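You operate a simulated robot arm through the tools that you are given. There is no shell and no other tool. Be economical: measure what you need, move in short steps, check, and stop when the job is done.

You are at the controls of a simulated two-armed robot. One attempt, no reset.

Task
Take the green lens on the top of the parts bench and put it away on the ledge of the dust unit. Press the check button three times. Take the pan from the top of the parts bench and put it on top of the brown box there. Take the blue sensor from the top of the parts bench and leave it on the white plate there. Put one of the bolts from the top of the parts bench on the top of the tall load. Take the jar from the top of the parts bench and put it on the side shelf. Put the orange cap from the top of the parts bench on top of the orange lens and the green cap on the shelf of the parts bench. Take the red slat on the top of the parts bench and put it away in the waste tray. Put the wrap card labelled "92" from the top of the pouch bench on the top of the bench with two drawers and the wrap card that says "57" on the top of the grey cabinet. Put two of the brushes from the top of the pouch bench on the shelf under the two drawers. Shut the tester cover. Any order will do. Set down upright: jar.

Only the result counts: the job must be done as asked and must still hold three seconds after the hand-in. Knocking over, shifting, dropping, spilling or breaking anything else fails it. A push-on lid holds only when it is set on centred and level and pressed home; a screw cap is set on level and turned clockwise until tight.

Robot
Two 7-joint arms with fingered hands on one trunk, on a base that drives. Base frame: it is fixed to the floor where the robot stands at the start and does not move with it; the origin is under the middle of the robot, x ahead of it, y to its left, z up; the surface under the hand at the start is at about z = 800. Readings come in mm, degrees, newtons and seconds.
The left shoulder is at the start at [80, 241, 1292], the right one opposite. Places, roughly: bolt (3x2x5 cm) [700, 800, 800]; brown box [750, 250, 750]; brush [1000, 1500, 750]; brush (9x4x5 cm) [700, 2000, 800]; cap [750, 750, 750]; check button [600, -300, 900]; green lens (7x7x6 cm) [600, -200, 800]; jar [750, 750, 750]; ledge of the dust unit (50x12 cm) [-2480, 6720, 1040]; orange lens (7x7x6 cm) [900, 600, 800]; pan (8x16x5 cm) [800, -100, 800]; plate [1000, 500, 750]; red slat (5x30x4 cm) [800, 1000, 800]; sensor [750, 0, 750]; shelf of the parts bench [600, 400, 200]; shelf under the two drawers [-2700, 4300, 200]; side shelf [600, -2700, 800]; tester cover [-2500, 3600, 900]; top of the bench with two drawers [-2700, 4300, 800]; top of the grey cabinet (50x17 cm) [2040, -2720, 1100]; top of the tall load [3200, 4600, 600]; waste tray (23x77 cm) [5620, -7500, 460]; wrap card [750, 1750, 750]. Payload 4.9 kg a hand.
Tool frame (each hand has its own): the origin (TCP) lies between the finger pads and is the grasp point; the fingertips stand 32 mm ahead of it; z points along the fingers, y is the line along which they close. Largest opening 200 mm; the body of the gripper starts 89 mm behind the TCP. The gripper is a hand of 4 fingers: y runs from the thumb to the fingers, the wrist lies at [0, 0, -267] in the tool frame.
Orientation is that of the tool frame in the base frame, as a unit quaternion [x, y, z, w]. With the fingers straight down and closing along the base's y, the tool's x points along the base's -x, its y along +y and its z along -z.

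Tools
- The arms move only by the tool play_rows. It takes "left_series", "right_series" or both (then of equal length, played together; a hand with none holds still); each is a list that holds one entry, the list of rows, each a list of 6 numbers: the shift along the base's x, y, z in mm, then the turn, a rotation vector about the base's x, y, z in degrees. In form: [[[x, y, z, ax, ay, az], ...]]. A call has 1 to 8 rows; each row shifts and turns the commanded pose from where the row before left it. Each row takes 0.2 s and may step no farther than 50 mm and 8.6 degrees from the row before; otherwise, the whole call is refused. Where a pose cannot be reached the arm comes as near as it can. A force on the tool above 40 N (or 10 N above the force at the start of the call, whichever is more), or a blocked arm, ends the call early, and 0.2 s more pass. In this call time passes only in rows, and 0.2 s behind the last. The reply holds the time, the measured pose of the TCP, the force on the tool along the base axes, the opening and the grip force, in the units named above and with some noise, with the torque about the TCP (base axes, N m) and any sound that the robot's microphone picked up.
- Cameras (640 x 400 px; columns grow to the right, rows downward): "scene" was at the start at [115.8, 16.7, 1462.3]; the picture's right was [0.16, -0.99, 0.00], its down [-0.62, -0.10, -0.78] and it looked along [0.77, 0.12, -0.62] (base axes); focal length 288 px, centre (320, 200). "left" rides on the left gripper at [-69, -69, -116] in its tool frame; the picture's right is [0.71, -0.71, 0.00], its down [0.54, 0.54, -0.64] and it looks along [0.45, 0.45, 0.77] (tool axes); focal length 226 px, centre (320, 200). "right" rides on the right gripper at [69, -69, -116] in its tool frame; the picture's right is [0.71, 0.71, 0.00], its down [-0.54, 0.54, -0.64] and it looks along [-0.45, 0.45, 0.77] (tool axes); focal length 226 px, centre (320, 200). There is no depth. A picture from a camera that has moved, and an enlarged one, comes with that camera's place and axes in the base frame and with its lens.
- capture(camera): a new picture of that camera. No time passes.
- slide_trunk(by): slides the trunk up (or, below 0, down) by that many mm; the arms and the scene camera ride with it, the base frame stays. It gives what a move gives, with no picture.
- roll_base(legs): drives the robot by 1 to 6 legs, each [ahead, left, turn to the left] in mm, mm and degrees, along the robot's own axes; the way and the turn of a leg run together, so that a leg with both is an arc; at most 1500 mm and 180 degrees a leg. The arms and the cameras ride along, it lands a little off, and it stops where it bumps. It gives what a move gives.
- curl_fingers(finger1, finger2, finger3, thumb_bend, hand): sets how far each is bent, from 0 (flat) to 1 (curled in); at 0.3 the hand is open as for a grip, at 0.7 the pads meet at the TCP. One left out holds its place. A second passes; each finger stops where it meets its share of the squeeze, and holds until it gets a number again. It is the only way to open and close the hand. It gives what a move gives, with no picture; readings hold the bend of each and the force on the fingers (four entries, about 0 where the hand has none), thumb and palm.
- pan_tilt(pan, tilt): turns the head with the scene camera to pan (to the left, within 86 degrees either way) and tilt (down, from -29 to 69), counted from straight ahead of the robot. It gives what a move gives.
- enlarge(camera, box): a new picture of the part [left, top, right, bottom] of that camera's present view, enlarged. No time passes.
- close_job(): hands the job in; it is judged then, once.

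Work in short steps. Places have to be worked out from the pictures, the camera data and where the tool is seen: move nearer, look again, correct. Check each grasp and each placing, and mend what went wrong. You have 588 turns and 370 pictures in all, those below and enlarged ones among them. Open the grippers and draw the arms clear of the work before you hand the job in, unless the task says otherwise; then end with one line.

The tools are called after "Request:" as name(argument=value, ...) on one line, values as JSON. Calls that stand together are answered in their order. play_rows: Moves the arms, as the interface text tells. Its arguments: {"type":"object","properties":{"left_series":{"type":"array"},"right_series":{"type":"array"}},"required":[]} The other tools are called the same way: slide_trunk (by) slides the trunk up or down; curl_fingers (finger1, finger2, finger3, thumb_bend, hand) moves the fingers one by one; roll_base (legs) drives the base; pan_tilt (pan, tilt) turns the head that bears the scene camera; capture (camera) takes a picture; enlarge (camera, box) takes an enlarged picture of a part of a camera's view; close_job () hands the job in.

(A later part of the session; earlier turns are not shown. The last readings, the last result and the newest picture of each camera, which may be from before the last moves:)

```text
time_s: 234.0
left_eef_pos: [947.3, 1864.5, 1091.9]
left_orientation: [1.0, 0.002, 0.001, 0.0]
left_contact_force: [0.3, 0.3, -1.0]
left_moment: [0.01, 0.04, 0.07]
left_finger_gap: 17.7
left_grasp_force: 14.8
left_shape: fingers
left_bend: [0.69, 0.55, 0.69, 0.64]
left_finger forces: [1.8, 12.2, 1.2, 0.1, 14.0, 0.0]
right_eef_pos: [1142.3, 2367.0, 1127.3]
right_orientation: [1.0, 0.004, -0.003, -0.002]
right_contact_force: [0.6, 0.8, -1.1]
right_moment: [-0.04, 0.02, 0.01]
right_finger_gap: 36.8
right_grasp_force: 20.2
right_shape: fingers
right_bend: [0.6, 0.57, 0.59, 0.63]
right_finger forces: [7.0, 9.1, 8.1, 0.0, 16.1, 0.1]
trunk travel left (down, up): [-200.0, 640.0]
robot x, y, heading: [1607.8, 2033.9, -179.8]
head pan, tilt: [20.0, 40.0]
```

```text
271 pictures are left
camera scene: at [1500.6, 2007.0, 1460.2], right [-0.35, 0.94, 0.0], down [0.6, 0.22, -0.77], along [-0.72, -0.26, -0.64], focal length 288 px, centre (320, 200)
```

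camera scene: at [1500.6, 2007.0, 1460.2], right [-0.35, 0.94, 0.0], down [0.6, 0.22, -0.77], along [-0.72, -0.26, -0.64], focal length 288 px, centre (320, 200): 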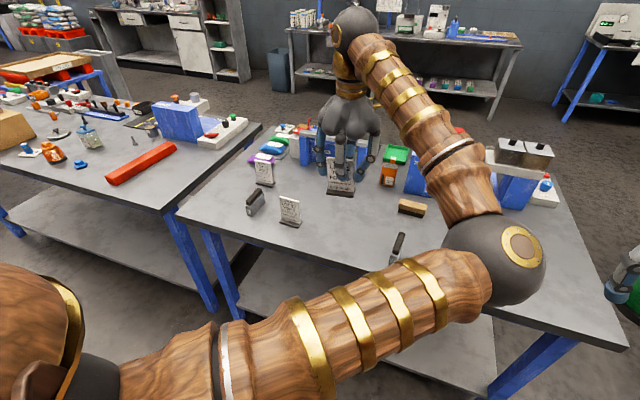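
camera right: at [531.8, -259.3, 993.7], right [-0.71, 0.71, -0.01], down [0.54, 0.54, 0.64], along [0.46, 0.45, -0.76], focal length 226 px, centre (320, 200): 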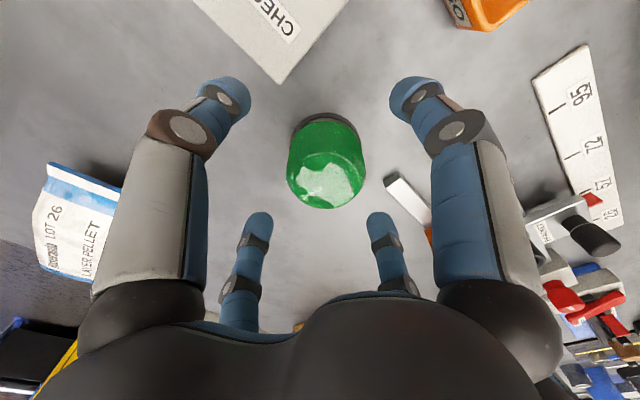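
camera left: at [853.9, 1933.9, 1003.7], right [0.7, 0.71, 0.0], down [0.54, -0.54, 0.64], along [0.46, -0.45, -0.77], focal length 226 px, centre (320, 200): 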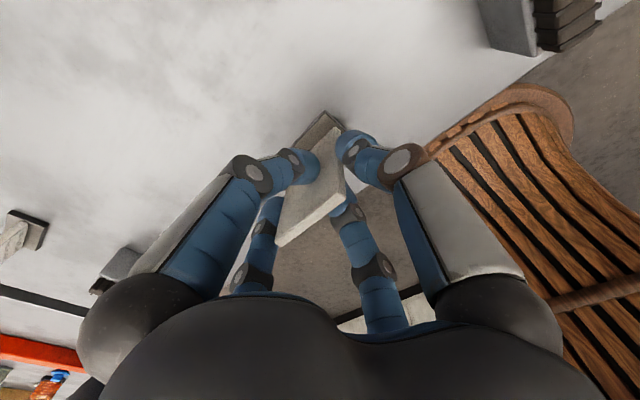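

Card 92 lifted cleanly. Now I drive around to the bench with two drawers (seen at about [-2660,4213]), still facing -x.

Request:
roll_base(legs=[[0, -1000, 0], [1500, 0, 0], [1400, 0, 0], [0, -1150, 0]])

Request:
pan_tilt(pan=0, tilt=25)

Request:
capture(camera="scene")

```text
time_s: 258.2
left_eef_pos: [-2016.3, 3865.7, 1091.3]
left_orientation: [1.0, 0.028, -0.001, 0.0]
left_contact_force: [0.0, 0.5, -1.0]
left_moment: [0.01, -0.03, 0.0]
left_finger_gap: 17.9
left_grasp_force: 14.6
left_shape: fingers
left_bend: [0.69, 0.55, 0.69, 0.64]
left_finger forces: [1.7, 12.2, 1.2, 0.0, 14.1, 0.0]
right_eef_pos: [-1846.6, 4377.9, 1126.1]
right_orientation: [1.0, 0.031, -0.002, -0.002]
right_contact_force: [-0.7, -0.6, -0.6]
right_moment: [0.03, -0.01, 0.03]
right_finger_gap: 36.8
right_grasp_force: 20.0
right_shape: fingers
right_bend: [0.6, 0.57, 0.59, 0.63]
right_finger forces: [7.2, 9.2, 8.1, 0.0, 16.1, 0.0]
trunk travel left (down, up): [-200.0, 640.0]
robot x, y, heading: [-1361.9, 4069.8, -176.9]
head pan, tilt: [20.0, 40.0]
```

```text
time_s: 259.0
left_eef_pos: [-2015.4, 3865.3, 1090.8]
left_orientation: [1.0, 0.028, 0.0, 0.0]
left_contact_force: [0.8, -0.1, -0.2]
left_moment: [0.03, 0.0, -0.02]
left_finger_gap: 17.6
left_grasp_force: 14.8
left_shape: fingers
left_bend: [0.69, 0.55, 0.69, 0.64]
left_finger forces: [1.8, 12.2, 1.3, 0.1, 14.0, 0.0]
right_eef_pos: [-1847.0, 4377.2, 1126.9]
right_orientation: [1.0, 0.031, -0.001, -0.002]
right_contact_force: [0.4, 0.5, -1.3]
right_moment: [0.03, 0.02, 0.0]
right_finger_gap: 36.5
right_grasp_force: 20.2
right_shape: fingers
right_bend: [0.6, 0.57, 0.59, 0.63]
right_finger forces: [7.1, 9.2, 8.1, 0.0, 16.2, 0.1]
trunk travel left (down, up): [-200.0, 640.0]
robot x, y, heading: [-1361.7, 4068.2, -176.8]
head pan, tilt: [0.0, 25.0]
```

```text
270 pictures are left
camera scene: at [-1483.7, 4064.1, 1483.3], right [-0.06, 1.0, 0.0], down [0.42, 0.02, -0.91], along [-0.9, -0.05, -0.42], focal length 288 px, centre (320, 200)
```

scene: 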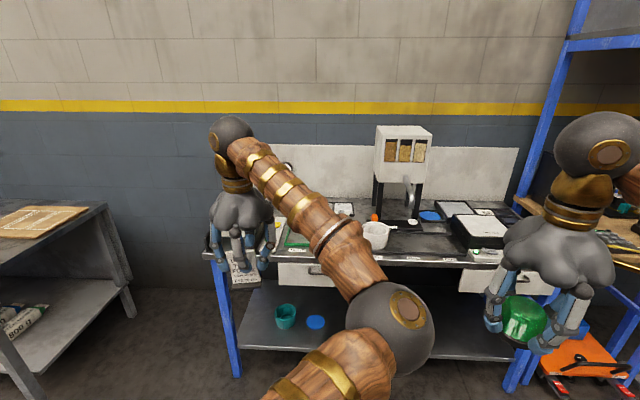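

Request:
enlarge(camera="scene", box=[200, 110, 560, 300])

Request:
capture(camera="left")

```text
1.78 times, centred on (380, 205) of scene
camera zoom: at [-1483.7, 4064.1, 1483.3], right [-0.06, 1.0, 0.0], down [0.42, 0.02, -0.91], along [-0.9, -0.05, -0.42], focal length 513 px, centre (213, 191)
```

zoom: 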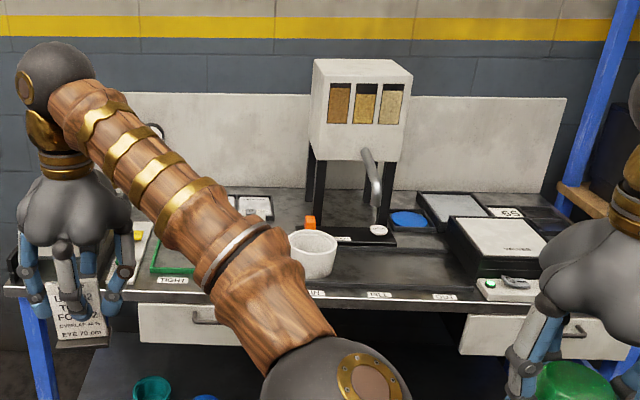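

```text
268 pictures are left
camera left: at [-2088.7, 3930.2, 1207.1], right [0.67, 0.75, 0.0], down [0.57, -0.51, 0.64], along [0.48, -0.43, -0.77], focal length 226 px, centre (320, 200)
```

left: 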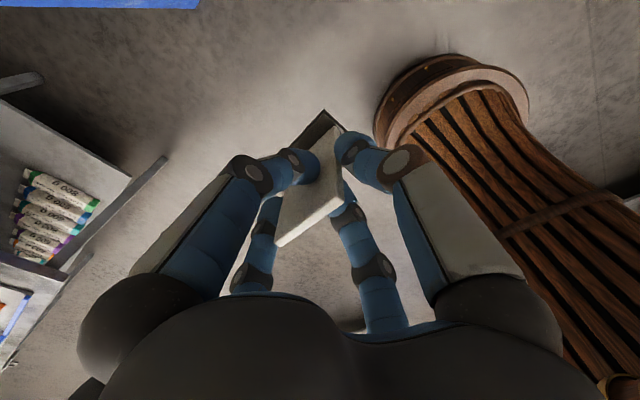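

I correct heading and shift right so the left hand faces the free strip between the cup and the black box.

Request:
roll_base(legs=[[0, -540, -3.2], [280, 0, 0]])

Request:
pan_tilt(pan=10, tilt=38)

Request:
capture(camera="scene")

```text
time_s: 263.7
left_eef_pos: [-2321.5, 4446.6, 1091.7]
left_orientation: [1.0, -0.002, 0.0, 0.001]
left_contact_force: [-0.6, -0.2, -0.3]
left_moment: [0.03, -0.03, -0.03]
left_finger_gap: 17.7
left_grasp_force: 14.7
left_shape: fingers
left_bend: [0.69, 0.55, 0.69, 0.64]
left_finger forces: [1.8, 12.2, 1.3, 0.0, 14.0, 0.0]
right_eef_pos: [-2122.6, 4948.1, 1126.0]
right_orientation: [1.0, 0.001, -0.002, -0.001]
right_contact_force: [0.1, -1.1, -1.3]
right_moment: [0.01, -0.01, -0.03]
right_finger_gap: 36.9
right_grasp_force: 20.5
right_shape: fingers
right_bend: [0.6, 0.57, 0.59, 0.63]
right_finger forces: [7.1, 9.2, 8.1, 0.0, 16.1, 0.0]
trunk travel left (down, up): [-200.0, 640.0]
robot x, y, heading: [-1658.0, 4609.0, 180.0]
head pan, tilt: [0.0, 25.0]
```

```text
time_s: 264.5
left_eef_pos: [-2321.7, 4447.8, 1090.6]
left_orientation: [1.0, -0.001, 0.0, 0.0]
left_contact_force: [-0.5, -0.3, 0.1]
left_moment: [-0.02, 0.0, -0.03]
left_finger_gap: 18.3
left_grasp_force: 14.3
left_shape: fingers
left_bend: [0.69, 0.55, 0.69, 0.64]
left_finger forces: [1.8, 12.1, 1.2, 0.0, 14.0, 0.1]
right_eef_pos: [-2123.0, 4947.7, 1126.2]
right_orientation: [1.0, 0.001, -0.002, -0.002]
right_contact_force: [0.3, 0.4, -1.3]
right_moment: [0.01, 0.03, 0.01]
right_finger_gap: 36.8
right_grasp_force: 20.2
right_shape: fingers
right_bend: [0.6, 0.57, 0.59, 0.63]
right_finger forces: [7.1, 9.2, 8.1, 0.1, 16.1, 0.1]
trunk travel left (down, up): [-200.0, 640.0]
robot x, y, heading: [-1659.2, 4610.8, 179.8]
head pan, tilt: [10.0, 38.0]
```

```text
267 pictures are left
camera scene: at [-1772.1, 4599.3, 1463.1], right [-0.17, 0.99, 0.0], down [0.61, 0.1, -0.79], along [-0.78, -0.13, -0.62], focal length 288 px, centre (320, 200)
```

scene: 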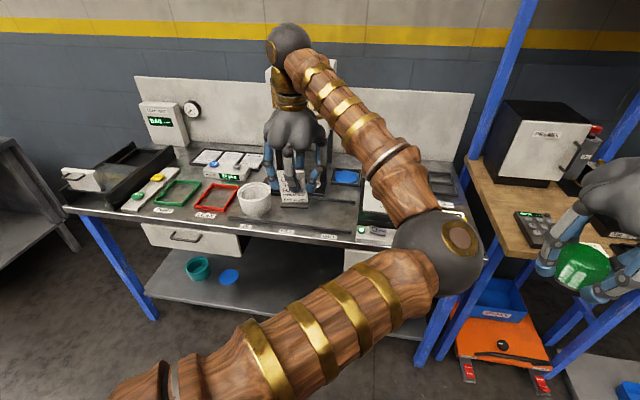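

Request:
enlarge(camera="scene", box=[50, 120, 400, 290])

Request:
capture(camera="left")

```text
1.83 times, centred on (225, 205) of scene
camera zoom: at [-1772.1, 4599.3, 1463.1], right [-0.17, 0.99, 0.0], down [0.61, 0.1, -0.79], along [-0.78, -0.13, -0.62], focal length 527 px, centre (494, 191)
```

zoom: 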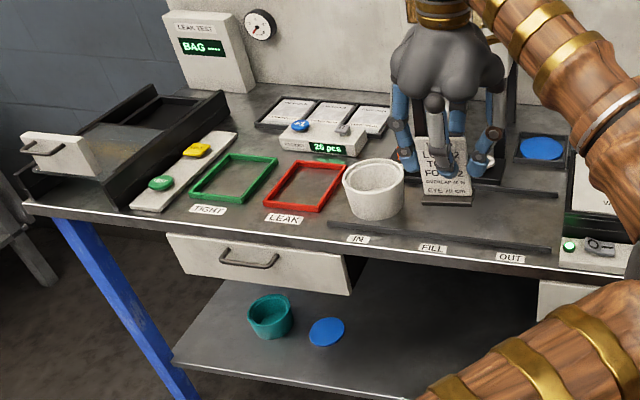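

```text
265 pictures are left
camera left: at [-2390.6, 4516.2, 1207.0], right [0.71, 0.7, 0.0], down [0.54, -0.54, 0.64], along [0.45, -0.46, -0.77], focal length 226 px, centre (320, 200)
```

left: 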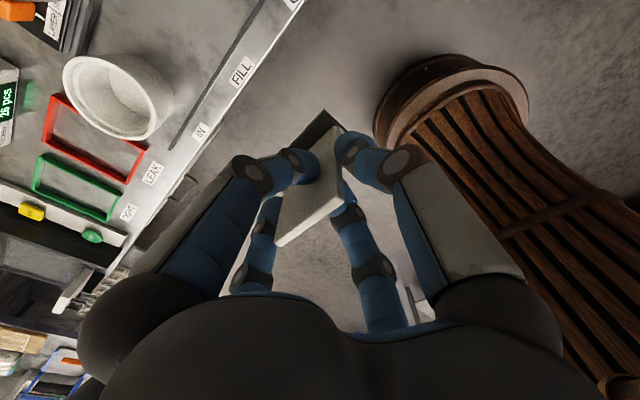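

Free strip at about [-2515,4450]. I extend the left hand over it and lower.

Request:
play_rows(left_series=[[[-48, 0, 0, 0, 0, 0], [-48, 0, 0, 0, 0, 0], [-48, 0, 0, 0, 0, 0], [-48, 0, 0, 0, 0, 0], [0, 0, -45, 0, 0, 0], [0, 0, -45, 0, 0, 0], [0, 0, -45, 0, 0, 0], [0, 0, -30, 0, 0, 0]]])

Request:
enlarge(camera="scene", box=[220, 120, 420, 260])

Request:
capture(camera="left")

```text
time_s: 266.3
left_eef_pos: [-2512.4, 4445.9, 925.6]
left_orientation: [1.0, -0.002, 0.0, 0.0]
left_contact_force: [-0.2, -0.1, -0.2]
left_moment: [0.01, -0.02, 0.01]
left_finger_gap: 17.6
left_grasp_force: 15.1
left_shape: fingers
left_bend: [0.69, 0.55, 0.69, 0.64]
left_finger forces: [1.9, 12.3, 0.9, 0.1, 14.0, 0.1]
right_eef_pos: [-2122.1, 4947.6, 1127.3]
right_orientation: [1.0, 0.0, -0.002, -0.003]
right_contact_force: [0.4, 0.2, -0.5]
right_moment: [0.02, 0.02, 0.0]
right_finger_gap: 36.7
right_grasp_force: 20.6
right_shape: fingers
right_bend: [0.6, 0.57, 0.59, 0.63]
right_finger forces: [7.1, 9.2, 8.1, 0.0, 16.1, 0.0]
trunk travel left (down, up): [-200.0, 640.0]
robot x, y, heading: [-1652.8, 4610.7, 180.0]
head pan, tilt: [10.0, 38.0]
```

```text
2.86 times, centred on (320, 190) of scene
camera zoom: at [-1772.2, 4599.1, 1463.1], right [-0.17, 0.99, 0.0], down [0.61, 0.1, -0.79], along [-0.78, -0.13, -0.62], focal length 824 px, centre (320, 229)
```

zoom: 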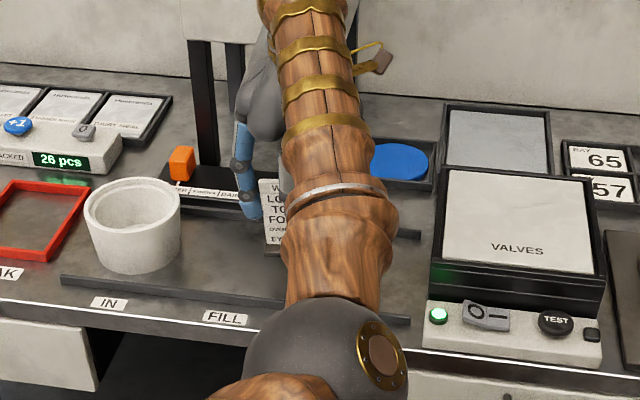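

```text
263 pictures are left
camera left: at [-2581.5, 4515.5, 1042.0], right [0.71, 0.7, 0.0], down [0.54, -0.54, 0.64], along [0.45, -0.46, -0.77], focal length 226 px, centre (320, 200)
```

left: 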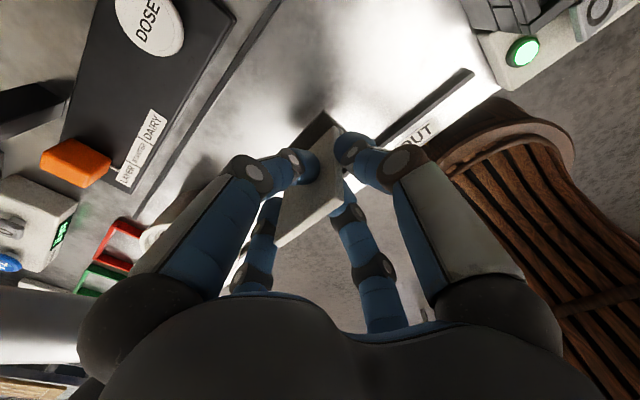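

Position is clear between the two rails. Lower to contact.

Request:
play_rows(left_series=[[[0, 0, -20, 0, 0, 0], [0, 0, -8, 0, 0, 0], [0, 0, -4, 0, 0, 0], [0, 0, -3, 0, 0, 0]]])

Request:
play_rows(left_series=[[[0, 0, -2.5, 0, 0, 0], [0, 0, -2, 0, 0, 0]]])

```text
time_s: 267.3
left_eef_pos: [-2512.3, 4446.5, 890.6]
left_orientation: [1.0, -0.001, 0.0, 0.0]
left_contact_force: [-0.3, 0.7, -1.1]
left_moment: [0.01, -0.02, 0.0]
left_finger_gap: 17.6
left_grasp_force: 15.3
left_shape: fingers
left_bend: [0.69, 0.55, 0.69, 0.64]
left_finger forces: [1.8, 12.3, 1.0, 0.0, 13.9, 0.1]
right_eef_pos: [-2122.5, 4948.3, 1126.2]
right_orientation: [1.0, 0.001, -0.001, -0.001]
right_contact_force: [-0.9, 0.1, -1.7]
right_moment: [-0.01, 0.0, 0.01]
right_finger_gap: 36.9
right_grasp_force: 19.9
right_shape: fingers
right_bend: [0.6, 0.57, 0.59, 0.63]
right_finger forces: [7.1, 9.3, 8.1, 0.1, 16.2, 0.1]
trunk travel left (down, up): [-200.0, 640.0]
robot x, y, heading: [-1656.4, 4611.0, 180.1]
head pan, tilt: [10.0, 38.0]
```

```text
time_s: 267.9
left_eef_pos: [-2512.5, 4447.7, 887.5]
left_orientation: [1.0, -0.002, 0.0, 0.0]
left_contact_force: [-1.2, 2.0, 5.4]
left_moment: [-0.17, 0.07, -0.04]
left_finger_gap: 17.5
left_grasp_force: 15.0
left_shape: fingers
left_bend: [0.69, 0.55, 0.69, 0.64]
left_finger forces: [2.7, 12.2, 0.9, 0.0, 14.7, 0.0]
right_eef_pos: [-2120.3, 4948.3, 1126.6]
right_orientation: [1.0, 0.001, -0.003, -0.001]
right_contact_force: [0.0, -0.2, -1.6]
right_moment: [0.02, 0.01, -0.02]
right_finger_gap: 36.8
right_grasp_force: 20.5
right_shape: fingers
right_bend: [0.6, 0.57, 0.59, 0.63]
right_finger forces: [7.1, 9.2, 8.1, 0.0, 16.1, 0.0]
trunk travel left (down, up): [-200.0, 640.0]
robot x, y, heading: [-1655.3, 4611.9, 179.7]
head pan, tilt: [10.0, 38.0]
```

Contact. Release all fingers and rise straight up.

Request:
curl_fingers(hand="left", finger1=0.6, finger2=0.45, finger3=0.6, thumb_bend=0.45)

Request:
play_rows(left_series=[[[0, 0, 15, 0, 0, 0], [0, 0, 40, 0, 0, 0], [0, 0, 45, 0, 0, 0], [0, 0, 45, 0, 0, 0], [0, 0, 45, 0, 0, 0], [40, 0, 20, 0, 0, 0], [45, 0, 0, 0, 0, 0], [45, 0, 0, 0, 0, 0]]])

Request:
play_rows(left_series=[[[45, -15, 0, 0, 0, 0], [45, -15, 0, 0, 0, 0], [40, -20, 0, 0, 0, 0], [30, -30, 0, 0, 0, 0], [0, -40, 0, 0, 0, 0]]])

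Request:
pan_tilt(pan=20, tilt=38)

Request:
capture(camera="scene")

```text
time_s: 268.9
left_eef_pos: [-2511.6, 4447.6, 886.0]
left_orientation: [1.0, -0.002, -0.001, 0.0]
left_contact_force: [-0.4, -0.9, 0.1]
left_moment: [-0.02, 0.0, -0.02]
left_finger_gap: 65.1
left_grasp_force: 0.0
left_shape: fingers
left_bend: [0.6, 0.45, 0.6, 0.45]
left_finger forces: [0.0, 0.0, 0.0, 0.0, 0.1, 0.1]
right_eef_pos: [-2122.1, 4948.9, 1126.3]
right_orientation: [1.0, 0.001, -0.003, -0.002]
right_contact_force: [-0.8, 0.2, -2.1]
right_moment: [0.0, 0.05, -0.01]
right_finger_gap: 36.9
right_grasp_force: 20.5
right_shape: fingers
right_bend: [0.6, 0.57, 0.59, 0.63]
right_finger forces: [7.2, 9.3, 8.1, 0.0, 16.1, 0.1]
trunk travel left (down, up): [-200.0, 640.0]
robot x, y, heading: [-1655.0, 4609.2, 180.0]
head pan, tilt: [10.0, 38.0]
```

```text
time_s: 270.7
left_eef_pos: [-2381.1, 4445.8, 1095.8]
left_orientation: [1.0, -0.001, 0.001, 0.0]
left_contact_force: [0.2, -0.5, 0.7]
left_moment: [-0.01, 0.01, 0.02]
left_finger_gap: 64.9
left_grasp_force: 0.1
left_shape: fingers
left_bend: [0.6, 0.45, 0.6, 0.45]
left_finger forces: [0.1, 0.0, 0.0, 0.1, 0.0, 0.1]
right_eef_pos: [-2120.6, 4948.7, 1126.5]
right_orientation: [1.0, 0.001, -0.003, -0.001]
right_contact_force: [0.2, 0.4, -1.4]
right_moment: [-0.02, 0.04, 0.03]
right_finger_gap: 36.8
right_grasp_force: 20.7
right_shape: fingers
right_bend: [0.6, 0.57, 0.59, 0.63]
right_finger forces: [7.1, 9.3, 8.1, 0.0, 16.1, 0.1]
trunk travel left (down, up): [-200.0, 640.0]
robot x, y, heading: [-1659.5, 4609.9, 180.0]
head pan, tilt: [10.0, 38.0]
```

```text
time_s: 271.9
left_eef_pos: [-2224.9, 4327.0, 1093.6]
left_orientation: [1.0, -0.002, 0.001, 0.0]
left_contact_force: [-0.6, -0.5, 0.0]
left_moment: [0.02, 0.01, 0.02]
left_finger_gap: 64.9
left_grasp_force: 0.0
left_shape: fingers
left_bend: [0.6, 0.45, 0.6, 0.45]
left_finger forces: [0.0, 0.0, 0.0, 0.0, 0.0, 0.0]
right_eef_pos: [-2122.8, 4946.8, 1126.1]
right_orientation: [1.0, 0.001, -0.001, -0.003]
right_contact_force: [0.2, -0.2, -1.3]
right_moment: [0.03, -0.01, -0.01]
right_finger_gap: 36.6
right_grasp_force: 20.7
right_shape: fingers
right_bend: [0.6, 0.57, 0.59, 0.63]
right_finger forces: [7.2, 9.3, 8.1, 0.0, 16.0, 0.1]
trunk travel left (down, up): [-200.0, 640.0]
robot x, y, heading: [-1659.0, 4609.3, 179.7]
head pan, tilt: [10.0, 38.0]
```

```text
time_s: 272.6
left_eef_pos: [-2224.8, 4329.9, 1096.3]
left_orientation: [1.0, -0.001, 0.0, -0.001]
left_contact_force: [-0.8, 0.8, -0.5]
left_moment: [0.01, -0.01, -0.03]
left_finger_gap: 65.0
left_grasp_force: 0.0
left_shape: fingers
left_bend: [0.6, 0.45, 0.6, 0.45]
left_finger forces: [0.1, 0.0, 0.0, 0.0, 0.1, 0.1]
right_eef_pos: [-2121.5, 4949.0, 1126.1]
right_orientation: [1.0, 0.001, -0.003, -0.001]
right_contact_force: [0.1, 0.1, -1.7]
right_moment: [0.03, 0.0, -0.02]
right_finger_gap: 36.6
right_grasp_force: 20.3
right_shape: fingers
right_bend: [0.6, 0.57, 0.59, 0.63]
right_finger forces: [7.1, 9.3, 8.1, 0.0, 16.1, 0.0]
trunk travel left (down, up): [-200.0, 640.0]
robot x, y, heading: [-1658.3, 4613.8, 180.0]
head pan, tilt: [20.0, 38.0]
```

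```text
262 pictures are left
camera scene: at [-1767.7, 4585.0, 1463.1], right [-0.34, 0.94, 0.0], down [0.58, 0.21, -0.79], along [-0.74, -0.27, -0.62], focal length 288 px, centre (320, 200)
```

scene: 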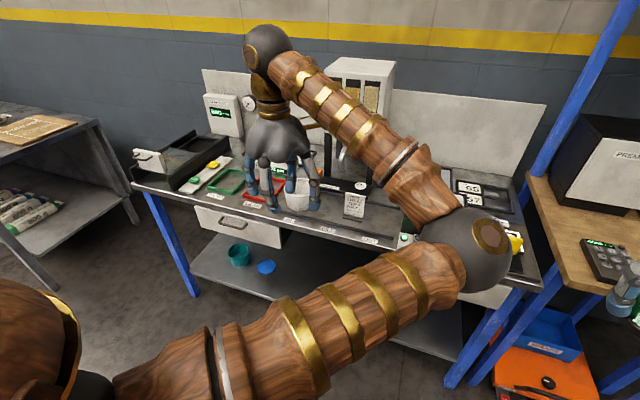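

Card 92 stands on the bench top. Now look at the leak tester with its cover at the left end.

Request:
enlarge(camera="scene", box=[120, 80, 280, 220])

Request:
roll_base(legs=[[-150, 0, 0], [0, 700, 0]])

Request:
pan_tilt(pan=5, tilt=35)

Request:
capture(camera="scene")

```text
2.86 times, centred on (200, 150) of scene
camera zoom: at [-1767.7, 4585.0, 1463.1], right [-0.34, 0.94, 0.0], down [0.58, 0.21, -0.79], along [-0.74, -0.27, -0.62], focal length 824 px, centre (663, 343)
```

zoom: 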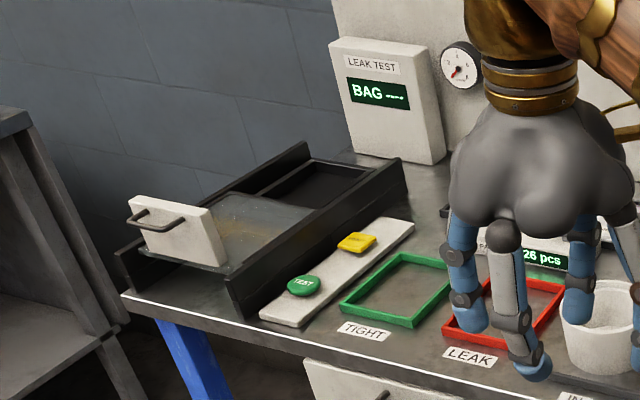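

```text
time_s: 277.4
left_eef_pos: [-2074.5, 3630.1, 1094.5]
left_orientation: [1.0, -0.001, 0.0, 0.0]
left_contact_force: [0.3, 0.3, -0.9]
left_moment: [-0.01, -0.01, -0.02]
left_finger_gap: 64.9
left_grasp_force: 0.1
left_shape: fingers
left_bend: [0.6, 0.45, 0.6, 0.45]
left_finger forces: [0.0, 0.0, 0.0, 0.1, 0.0, 0.0]
right_eef_pos: [-1972.1, 4249.1, 1125.8]
right_orientation: [1.0, 0.001, -0.001, -0.002]
right_contact_force: [0.8, -0.1, -1.8]
right_moment: [0.02, 0.0, 0.05]
right_finger_gap: 36.7
right_grasp_force: 20.4
right_shape: fingers
right_bend: [0.6, 0.57, 0.59, 0.63]
right_finger forces: [7.1, 9.3, 8.1, 0.0, 16.1, 0.0]
trunk travel left (down, up): [-200.0, 640.0]
robot x, y, heading: [-1508.4, 3914.1, 179.8]
head pan, tilt: [20.0, 38.0]
```

```text
time_s: 278.2
left_eef_pos: [-2073.4, 3628.7, 1094.4]
left_orientation: [1.0, -0.002, 0.0, 0.0]
left_contact_force: [0.2, -0.7, 0.3]
left_moment: [0.01, 0.01, 0.0]
left_finger_gap: 64.9
left_grasp_force: 0.0
left_shape: fingers
left_bend: [0.6, 0.45, 0.6, 0.45]
left_finger forces: [0.1, 0.0, 0.0, 0.0, 0.0, 0.1]
right_eef_pos: [-1971.9, 4249.0, 1126.8]
right_orientation: [1.0, 0.001, -0.002, -0.002]
right_contact_force: [0.2, 0.1, -1.8]
right_moment: [0.04, 0.04, 0.0]
right_finger_gap: 36.7
right_grasp_force: 20.8
right_shape: fingers
right_bend: [0.6, 0.57, 0.59, 0.63]
right_finger forces: [7.1, 9.2, 8.2, 0.0, 16.2, 0.1]
trunk travel left (down, up): [-200.0, 640.0]
robot x, y, heading: [-1506.5, 3908.7, 179.9]
head pan, tilt: [5.0, 35.0]
```

```text
260 pictures are left
camera scene: at [-1624.4, 3906.6, 1467.6], right [-0.08, 1.0, 0.0], down [0.57, 0.05, -0.82], along [-0.82, -0.07, -0.57], focal length 288 px, centre (320, 200)
```

scene: 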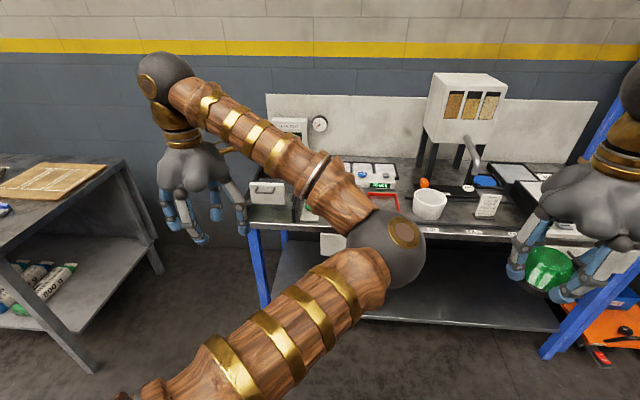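

Request:
enlarge(camera="scene", box=[220, 110, 400, 250])

```text
2.86 times, centred on (310, 180) of scene
camera zoom: at [-1624.4, 3906.6, 1467.6], right [-0.08, 1.0, 0.0], down [0.57, 0.05, -0.82], along [-0.82, -0.07, -0.57], focal length 824 px, centre (349, 257)
```

zoom: 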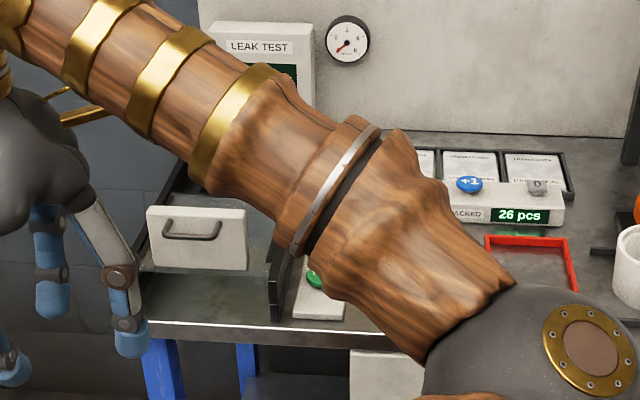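

The cover is a sliding sheet with a white handle plate (about [-2468,3632], z 853–938), pulled forward; it shuts by pushing it back (-x). I close the left fist, move in 280 mm and lower in front of the plate.

Request:
curl_fingers(hand="left", finger1=0.7, finger2=0.7, finger3=0.7, thumb_bend=0.7)

Request:
roll_base(legs=[[260, 0, 0]])

Request:
play_rows(left_series=[[[0, 0, -48, 0, 0, 0], [0, 0, -48, 0, 0, 0], [0, 0, -48, 0, 0, 0], [0, 0, -46, 0, 0, 0]]])

Request:
pan_tilt(pan=25, tilt=40)

Request:
capture(camera="scene")

```text
time_s: 279.2
left_eef_pos: [-2074.8, 3629.2, 1094.4]
left_orientation: [1.0, -0.002, 0.0, -0.001]
left_contact_force: [0.4, -0.9, 0.6]
left_moment: [0.02, -0.02, 0.0]
left_finger_gap: 2.3
left_grasp_force: 0.0
left_shape: fingers
left_bend: [0.7, 0.68, 0.7, 0.69]
left_finger forces: [0.0, 0.2, 0.0, 0.0, 0.0, 0.0]
right_eef_pos: [-1972.3, 4248.1, 1126.4]
right_orientation: [1.0, 0.001, -0.002, -0.003]
right_contact_force: [0.1, 0.1, -1.8]
right_moment: [0.05, 0.0, 0.0]
right_finger_gap: 36.8
right_grasp_force: 20.5
right_shape: fingers
right_bend: [0.6, 0.57, 0.59, 0.63]
right_finger forces: [7.1, 9.3, 8.1, 0.0, 16.2, 0.1]
trunk travel left (down, up): [-200.0, 640.0]
robot x, y, heading: [-1505.6, 3906.8, 180.0]
head pan, tilt: [5.0, 35.0]
```

```text
time_s: 281.1
left_eef_pos: [-2343.6, 3632.3, 1094.7]
left_orientation: [1.0, -0.003, 0.0, 0.0]
left_contact_force: [0.0, -0.1, 0.8]
left_moment: [0.06, -0.01, 0.04]
left_finger_gap: 2.0
left_grasp_force: 0.1
left_shape: fingers
left_bend: [0.7, 0.68, 0.7, 0.69]
left_finger forces: [0.0, 0.0, 0.0, 0.1, 0.1, 0.0]
right_eef_pos: [-2237.4, 4251.7, 1126.4]
right_orientation: [1.0, -0.001, -0.002, -0.002]
right_contact_force: [0.2, -0.3, -1.1]
right_moment: [0.04, -0.02, 0.03]
right_finger_gap: 36.6
right_grasp_force: 20.5
right_shape: fingers
right_bend: [0.6, 0.57, 0.59, 0.63]
right_finger forces: [7.1, 9.3, 8.1, 0.1, 16.0, 0.0]
trunk travel left (down, up): [-200.0, 640.0]
robot x, y, heading: [-1776.0, 3912.5, 179.5]
head pan, tilt: [5.0, 35.0]
```

```text
time_s: 282.1
left_eef_pos: [-2342.4, 3632.9, 905.0]
left_orientation: [1.0, -0.002, 0.0, 0.0]
left_contact_force: [-0.3, -0.3, 0.4]
left_moment: [0.03, 0.01, -0.02]
left_finger_gap: 1.9
left_grasp_force: 0.1
left_shape: fingers
left_bend: [0.7, 0.68, 0.7, 0.69]
left_finger forces: [0.0, 0.0, 0.0, 0.0, 0.0, 0.0]
right_eef_pos: [-2237.5, 4250.0, 1127.0]
right_orientation: [1.0, -0.001, -0.001, -0.002]
right_contact_force: [-0.7, 0.0, -1.8]
right_moment: [0.03, -0.02, 0.02]
right_finger_gap: 36.6
right_grasp_force: 20.1
right_shape: fingers
right_bend: [0.6, 0.57, 0.59, 0.63]
right_finger forces: [7.1, 9.4, 8.1, 0.1, 16.1, 0.0]
trunk travel left (down, up): [-200.0, 640.0]
robot x, y, heading: [-1774.3, 3913.2, 179.8]
head pan, tilt: [5.0, 35.0]
```

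```text
time_s: 282.9
left_eef_pos: [-2342.2, 3633.3, 903.5]
left_orientation: [1.0, -0.004, -0.001, 0.0]
left_contact_force: [-0.2, -0.7, -0.2]
left_moment: [0.02, 0.02, 0.0]
left_finger_gap: 2.2
left_grasp_force: 0.0
left_shape: fingers
left_bend: [0.7, 0.68, 0.7, 0.69]
left_finger forces: [0.0, 0.1, 0.0, 0.0, 0.1, 0.0]
right_eef_pos: [-2237.6, 4251.2, 1126.3]
right_orientation: [1.0, -0.001, -0.002, -0.002]
right_contact_force: [0.2, 0.2, -1.7]
right_moment: [0.04, 0.04, -0.04]
right_finger_gap: 36.6
right_grasp_force: 20.3
right_shape: fingers
right_bend: [0.6, 0.57, 0.59, 0.63]
right_finger forces: [7.1, 9.3, 8.1, 0.0, 16.1, 0.1]
trunk travel left (down, up): [-200.0, 640.0]
robot x, y, heading: [-1777.1, 3914.0, 179.6]
head pan, tilt: [25.0, 40.0]
```

```text
258 pictures are left
camera scene: at [-1881.0, 3880.3, 1460.1], right [-0.42, 0.91, 0.0], down [0.58, 0.27, -0.77], along [-0.7, -0.32, -0.64], focal length 288 px, centre (320, 200)
```

scene: 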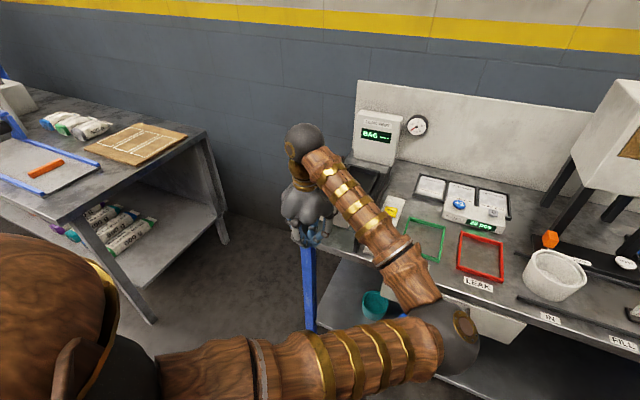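

The arm hides the plate, so I push by feel: advance in -x in small steps.

Request:
play_rows(left_series=[[[-20, 0, 0, 0, 0, 0], [-20, 0, 0, 0, 0, 0], [-15, 0, 0, 0, 0, 0], [-15, 0, 0, 0, 0, 0], [-10, 0, 0, 0, 0, 0], [-10, 0, 0, 0, 0, 0], [-10, 0, 0, 0, 0, 0]]])

Request:
capture(camera="scene")

```text
time_s: 284.5
left_eef_pos: [-2442.6, 3631.7, 905.0]
left_orientation: [1.0, -0.002, 0.0, 0.0]
left_contact_force: [0.4, -0.5, 0.5]
left_moment: [-0.02, 0.01, 0.0]
left_finger_gap: 2.1
left_grasp_force: 0.1
left_shape: fingers
left_bend: [0.7, 0.68, 0.7, 0.69]
left_finger forces: [0.6, 0.0, 0.0, 0.0, 0.0, 0.0]
right_eef_pos: [-2239.1, 4251.2, 1126.9]
right_orientation: [1.0, -0.001, -0.002, -0.002]
right_contact_force: [1.0, 0.2, -1.3]
right_moment: [0.01, -0.01, 0.03]
right_finger_gap: 36.6
right_grasp_force: 20.3
right_shape: fingers
right_bend: [0.6, 0.57, 0.59, 0.63]
right_finger forces: [7.1, 9.4, 8.1, 0.0, 16.0, 0.1]
trunk travel left (down, up): [-200.0, 640.0]
robot x, y, heading: [-1776.2, 3913.6, 179.9]
head pan, tilt: [25.0, 40.0]
```

```text
257 pictures are left
camera scene: at [-1881.3, 3880.1, 1460.1], right [-0.42, 0.91, 0.0], down [0.58, 0.27, -0.77], along [-0.7, -0.32, -0.64], focal length 288 px, centre (320, 200)
```

scene: 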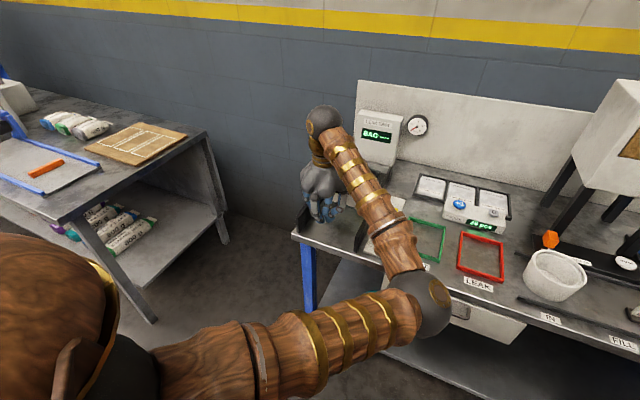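

Request:
enlarge(camera="scene", box=[270, 90, 430, 270])

```text
2.22 times, centred on (350, 180) of scene
camera zoom: at [-1881.3, 3880.1, 1460.1], right [-0.42, 0.91, 0.0], down [0.58, 0.27, -0.77], along [-0.7, -0.32, -0.64], focal length 641 px, centre (253, 244)
```

zoom: 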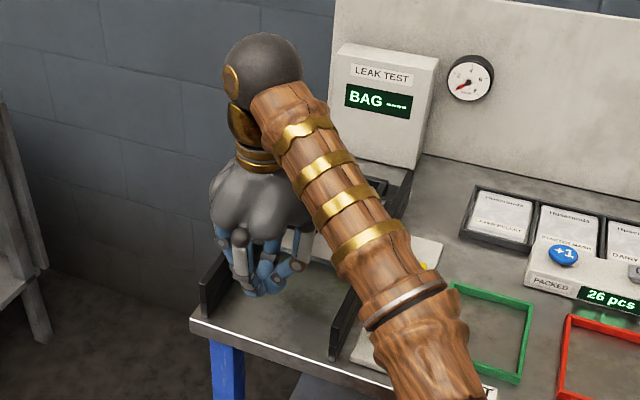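

The white plate is just behind the fingertips now, so the push works. Continue pushing back.

Request:
play_rows(left_series=[[[-12, 0, 0, 0, 0, 0], [-12, 0, 0, 0, 0, 0], [-12, 0, 0, 0, 0, 0], [-12, 0, 0, 0, 0, 0], [-12, 0, 0, 0, 0, 0], [-12, 0, 0, 0, 0, 0], [-12, 0, 0, 0, 0, 0], [-12, 0, 0, 0, 0, 0]]])

Request:
enlarge(camera="scene", box=[270, 90, 430, 270])

```text
time_s: 286.3
left_eef_pos: [-2533.7, 3632.1, 910.4]
left_orientation: [1.0, -0.002, -0.003, 0.0]
left_contact_force: [30.2, 0.7, 20.0]
left_moment: [0.02, 1.72, -0.01]
left_finger_gap: 0.4
left_grasp_force: 18.5
left_shape: fingers
left_bend: [0.7, 0.68, 0.69, 0.69]
left_finger forces: [36.7, 0.0, 0.1, 0.0, 0.0, 0.1]
right_eef_pos: [-2233.0, 4251.2, 1129.2]
right_orientation: [1.0, 0.0, -0.004, -0.002]
right_contact_force: [-0.4, -0.3, -1.3]
right_moment: [0.02, 0.02, 0.02]
right_finger_gap: 36.4
right_grasp_force: 20.2
right_shape: fingers
right_bend: [0.6, 0.57, 0.59, 0.63]
right_finger forces: [7.1, 9.4, 8.1, 0.1, 16.0, 0.0]
trunk travel left (down, up): [-200.0, 640.0]
robot x, y, heading: [-1771.8, 3914.5, 179.8]
head pan, tilt: [25.0, 40.0]
```

```text
2.22 times, centred on (350, 180) of scene
camera zoom: at [-1873.7, 3880.4, 1461.0], right [-0.42, 0.91, 0.0], down [0.58, 0.27, -0.77], along [-0.7, -0.32, -0.64], focal length 641 px, centre (253, 244)
```

zoom: 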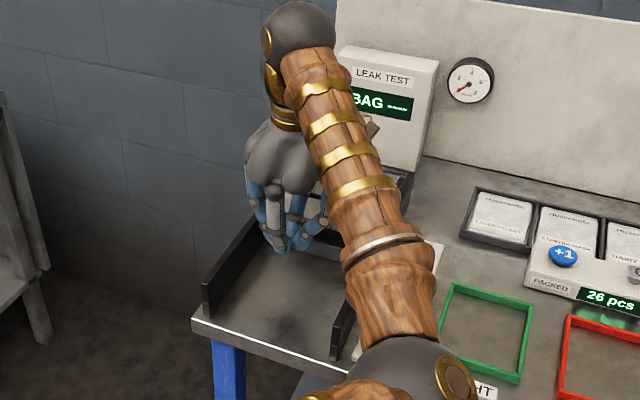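

Resistance of 30 N now; perhaps the end stop. I draw the hand back to see the cover.

Request:
play_rows(left_series=[[[30, 0, 0, 0, 0, 0], [40, 0, 0, 0, 0, 0], [40, 0, 30, 0, 0, 0], [40, -10, 25, 0, 0, 0], [30, -30, 20, 0, 0, 0], [0, -48, 0, 0, 0, 0], [0, -48, 0, 0, 0, 0], [0, -48, 0, 0, 0, 0]]])

Request:
capture(camera="scene")

Request:
enlarge(camera="scene", box=[270, 90, 430, 270])

```text
time_s: 288.1
left_eef_pos: [-2359.1, 3445.4, 980.6]
left_orientation: [1.0, -0.003, 0.002, -0.001]
left_contact_force: [-0.1, 0.3, -0.2]
left_moment: [0.03, 0.02, 0.02]
left_finger_gap: 1.5
left_grasp_force: 0.2
left_shape: fingers
left_bend: [0.7, 0.68, 0.69, 0.69]
left_finger forces: [0.1, 0.1, 0.0, 0.0, 0.0, 0.0]
right_eef_pos: [-2238.2, 4250.3, 1127.0]
right_orientation: [1.0, -0.001, -0.002, -0.002]
right_contact_force: [-0.3, -0.9, -1.5]
right_moment: [0.07, -0.02, 0.0]
right_finger_gap: 36.8
right_grasp_force: 20.0
right_shape: fingers
right_bend: [0.6, 0.57, 0.59, 0.63]
right_finger forces: [7.1, 9.5, 8.1, 0.0, 16.0, 0.0]
trunk travel left (down, up): [-200.0, 640.0]
robot x, y, heading: [-1775.3, 3912.0, 179.7]
head pan, tilt: [25.0, 40.0]
```

```text
254 pictures are left
camera scene: at [-1881.6, 3877.5, 1460.0], right [-0.42, 0.91, 0.0], down [0.59, 0.27, -0.77], along [-0.7, -0.32, -0.64], focal length 288 px, centre (320, 200)
```

scene: 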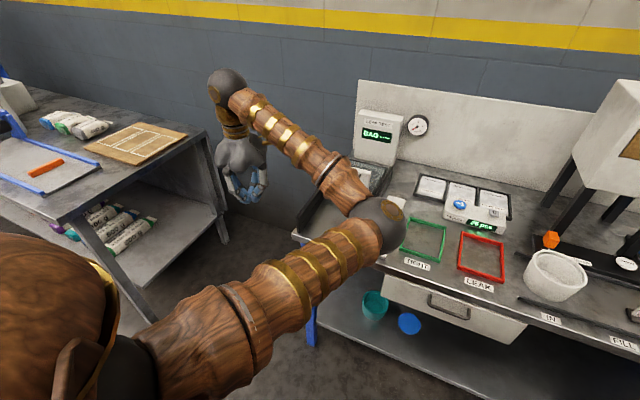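

```text
2.22 times, centred on (350, 180) of scene
camera zoom: at [-1881.6, 3877.5, 1460.0], right [-0.42, 0.91, 0.0], down [0.59, 0.27, -0.77], along [-0.7, -0.32, -0.64], focal length 641 px, centre (253, 244)
```

zoom: 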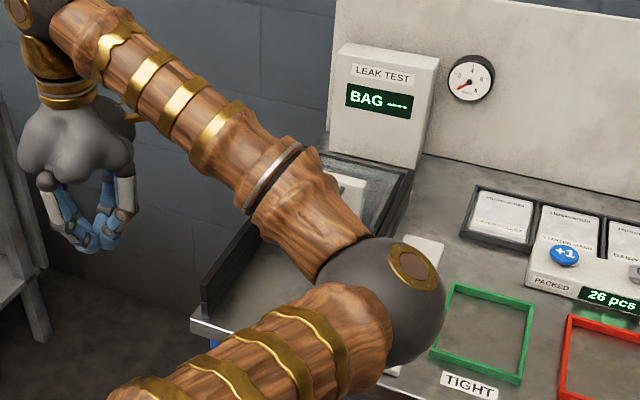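

Request:
play_rows(left_series=[[[30, 20, 30, 0, 0, 0], [30, 20, 30, 0, 0, 0], [30, 20, 30, 0, 0, 0], [0, 40, 20, 0, 0, 0]]])

Request:
roll_base(legs=[[-150, 0, 0.2], [0, -700, 0]])

Request:
pan_tilt(pan=35, tilt=35)

Request:
capture(camera="scene")

```text
time_s: 289.1
left_eef_pos: [-2266.0, 3550.4, 1093.3]
left_orientation: [1.0, -0.004, 0.001, 0.0]
left_contact_force: [-0.2, 0.8, 0.8]
left_moment: [-0.05, -0.03, 0.0]
left_finger_gap: 1.7
left_grasp_force: 0.0
left_shape: fingers
left_bend: [0.7, 0.68, 0.69, 0.69]
left_finger forces: [0.0, 0.1, 0.1, 0.0, 0.0, 0.0]
right_eef_pos: [-2236.7, 4253.3, 1125.9]
right_orientation: [1.0, -0.002, -0.003, 0.0]
right_contact_force: [0.0, 0.5, -1.7]
right_moment: [-0.06, -0.02, -0.01]
right_finger_gap: 36.7
right_grasp_force: 20.3
right_shape: fingers
right_bend: [0.6, 0.57, 0.59, 0.63]
right_finger forces: [7.0, 9.4, 8.1, 0.0, 16.0, 0.0]
trunk travel left (down, up): [-200.0, 640.0]
robot x, y, heading: [-1772.4, 3913.6, 179.5]
head pan, tilt: [25.0, 40.0]
```

```text
time_s: 294.0
left_eef_pos: [-2115.9, 4251.8, 1090.7]
left_orientation: [1.0, 0.003, 0.0, 0.0]
left_contact_force: [-0.3, 0.0, 0.2]
left_moment: [0.0, 0.04, 0.05]
left_finger_gap: 1.4
left_grasp_force: 0.0
left_shape: fingers
left_bend: [0.7, 0.68, 0.69, 0.69]
left_finger forces: [0.0, 0.0, 0.0, 0.0, 0.0, 0.0]
right_eef_pos: [-2094.1, 4955.7, 1127.0]
right_orientation: [1.0, 0.006, -0.002, -0.002]
right_contact_force: [-0.3, -0.3, -0.6]
right_moment: [0.01, 0.0, 0.0]
right_finger_gap: 36.3
right_grasp_force: 20.4
right_shape: fingers
right_bend: [0.6, 0.57, 0.59, 0.63]
right_finger forces: [7.2, 9.5, 8.1, 0.0, 16.0, 0.0]
trunk travel left (down, up): [-200.0, 640.0]
robot x, y, heading: [-1626.3, 4624.0, -179.6]
head pan, tilt: [25.0, 40.0]
```

```text
time_s: 294.7
left_eef_pos: [-2115.0, 4250.9, 1089.0]
left_orientation: [1.0, 0.004, 0.0, 0.0]
left_contact_force: [0.2, -1.0, 0.5]
left_moment: [0.0, 0.01, 0.02]
left_finger_gap: 1.5
left_grasp_force: 0.1
left_shape: fingers
left_bend: [0.7, 0.68, 0.69, 0.69]
left_finger forces: [0.0, 0.0, 0.1, 0.0, 0.1, 0.0]
right_eef_pos: [-2093.7, 4954.7, 1126.0]
right_orientation: [1.0, 0.007, -0.001, -0.002]
right_contact_force: [-0.3, -0.5, -0.7]
right_moment: [0.04, -0.03, -0.03]
right_finger_gap: 36.5
right_grasp_force: 20.6
right_shape: fingers
right_bend: [0.6, 0.57, 0.59, 0.63]
right_finger forces: [7.1, 9.5, 8.1, 0.0, 16.1, 0.1]
trunk travel left (down, up): [-200.0, 640.0]
robot x, y, heading: [-1624.6, 4623.5, -179.3]
head pan, tilt: [35.0, 35.0]
```

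```text
252 pictures are left
camera scene: at [-1727.0, 4574.5, 1467.6], right [-0.58, 0.82, 0.0], down [0.47, 0.33, -0.82], along [-0.67, -0.47, -0.57], focal length 288 px, centre (320, 200)
```

scene: 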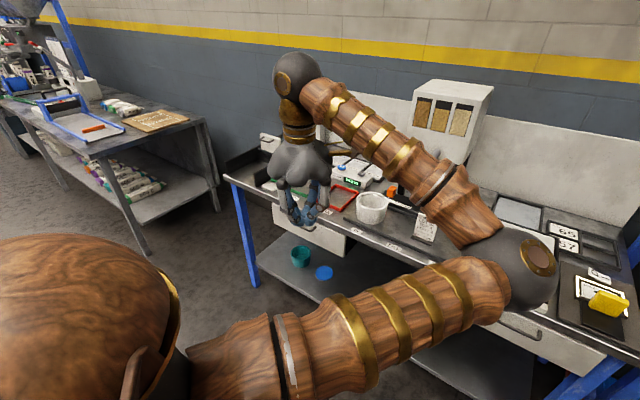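

Request:
enlarge(camera="scene", box=[210, 100, 370, 220])

```text
3.33 times, centred on (290, 160) of scene
camera zoom: at [-1727.0, 4574.5, 1467.6], right [-0.58, 0.82, 0.0], down [0.47, 0.33, -0.82], along [-0.67, -0.47, -0.57], focal length 961 px, centre (420, 333)
```

zoom: 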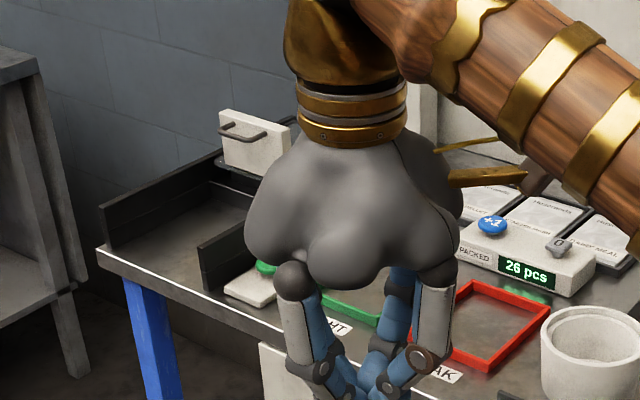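

Request:
play_rows(left_series=[[[40, 25, 0, 0, 0, 0], [40, 25, 0, 0, 0, 0], [30, 30, -20, 0, 0, 0], [0, 30, -35, 0, 0, 0], [0, 30, -35, 0, 0, 0], [0, 0, -45, 0, 0, 0], [0, 0, -45, 0, 0, 0]]])

Request:
enlarge(camera="scene", box=[210, 90, 370, 210])

```text
time_s: 296.3
left_eef_pos: [-2031.4, 4394.9, 913.4]
left_orientation: [1.0, 0.004, 0.001, 0.0]
left_contact_force: [0.7, 0.7, 0.1]
left_moment: [-0.01, 0.0, -0.04]
left_finger_gap: 1.7
left_grasp_force: 0.0
left_shape: fingers
left_bend: [0.7, 0.68, 0.69, 0.69]
left_finger forces: [0.1, 0.0, 0.0, 0.0, 0.1, 0.0]
left hand out of reach, approached as far as the arm can: row 5, 6
right_eef_pos: [-2093.9, 4955.5, 1126.7]
right_orientation: [1.0, 0.006, -0.003, -0.002]
right_contact_force: [0.3, 0.4, -1.2]
right_moment: [-0.02, 0.02, 0.0]
right_finger_gap: 36.8
right_grasp_force: 20.2
right_shape: fingers
right_bend: [0.6, 0.57, 0.59, 0.63]
right_finger forces: [7.2, 9.4, 8.1, 0.1, 16.0, 0.0]
trunk travel left (down, up): [-200.0, 640.0]
robot x, y, heading: [-1626.8, 4623.5, -179.6]
head pan, tilt: [35.0, 35.0]
```

```text
3.33 times, centred on (290, 150) of scene
camera zoom: at [-1726.5, 4574.5, 1467.8], right [-0.58, 0.82, 0.0], down [0.47, 0.33, -0.82], along [-0.67, -0.47, -0.57], focal length 961 px, centre (420, 367)
```

zoom: 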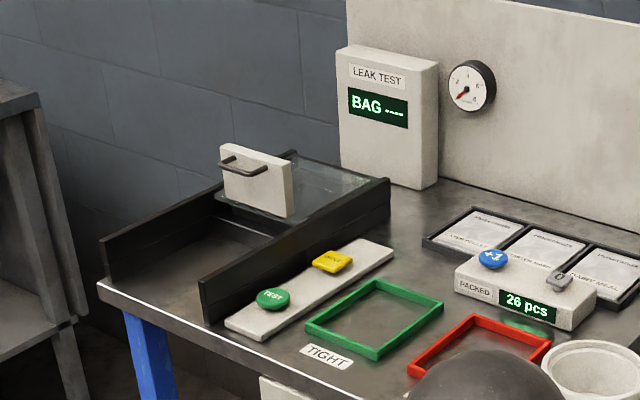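

Request:
enlarge(camera="scene", box=[250, 115, 320, 165])

```text
8.00 times, centred on (285, 140) of scene
camera zoom: at [-1726.5, 4574.5, 1467.8], right [-0.58, 0.82, 0.0], down [0.47, 0.33, -0.82], along [-0.67, -0.47, -0.57], focal length 2307 px, centre (600, 680)
```

zoom: 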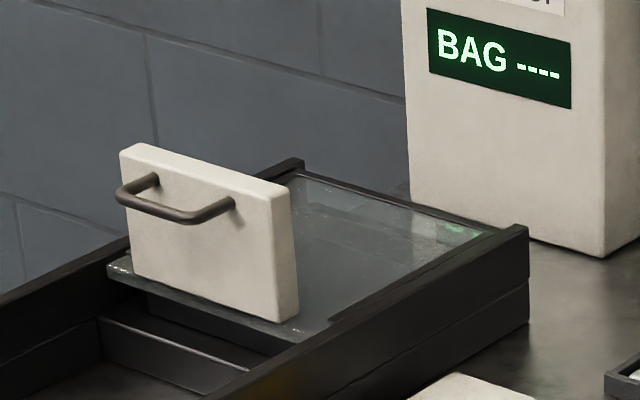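

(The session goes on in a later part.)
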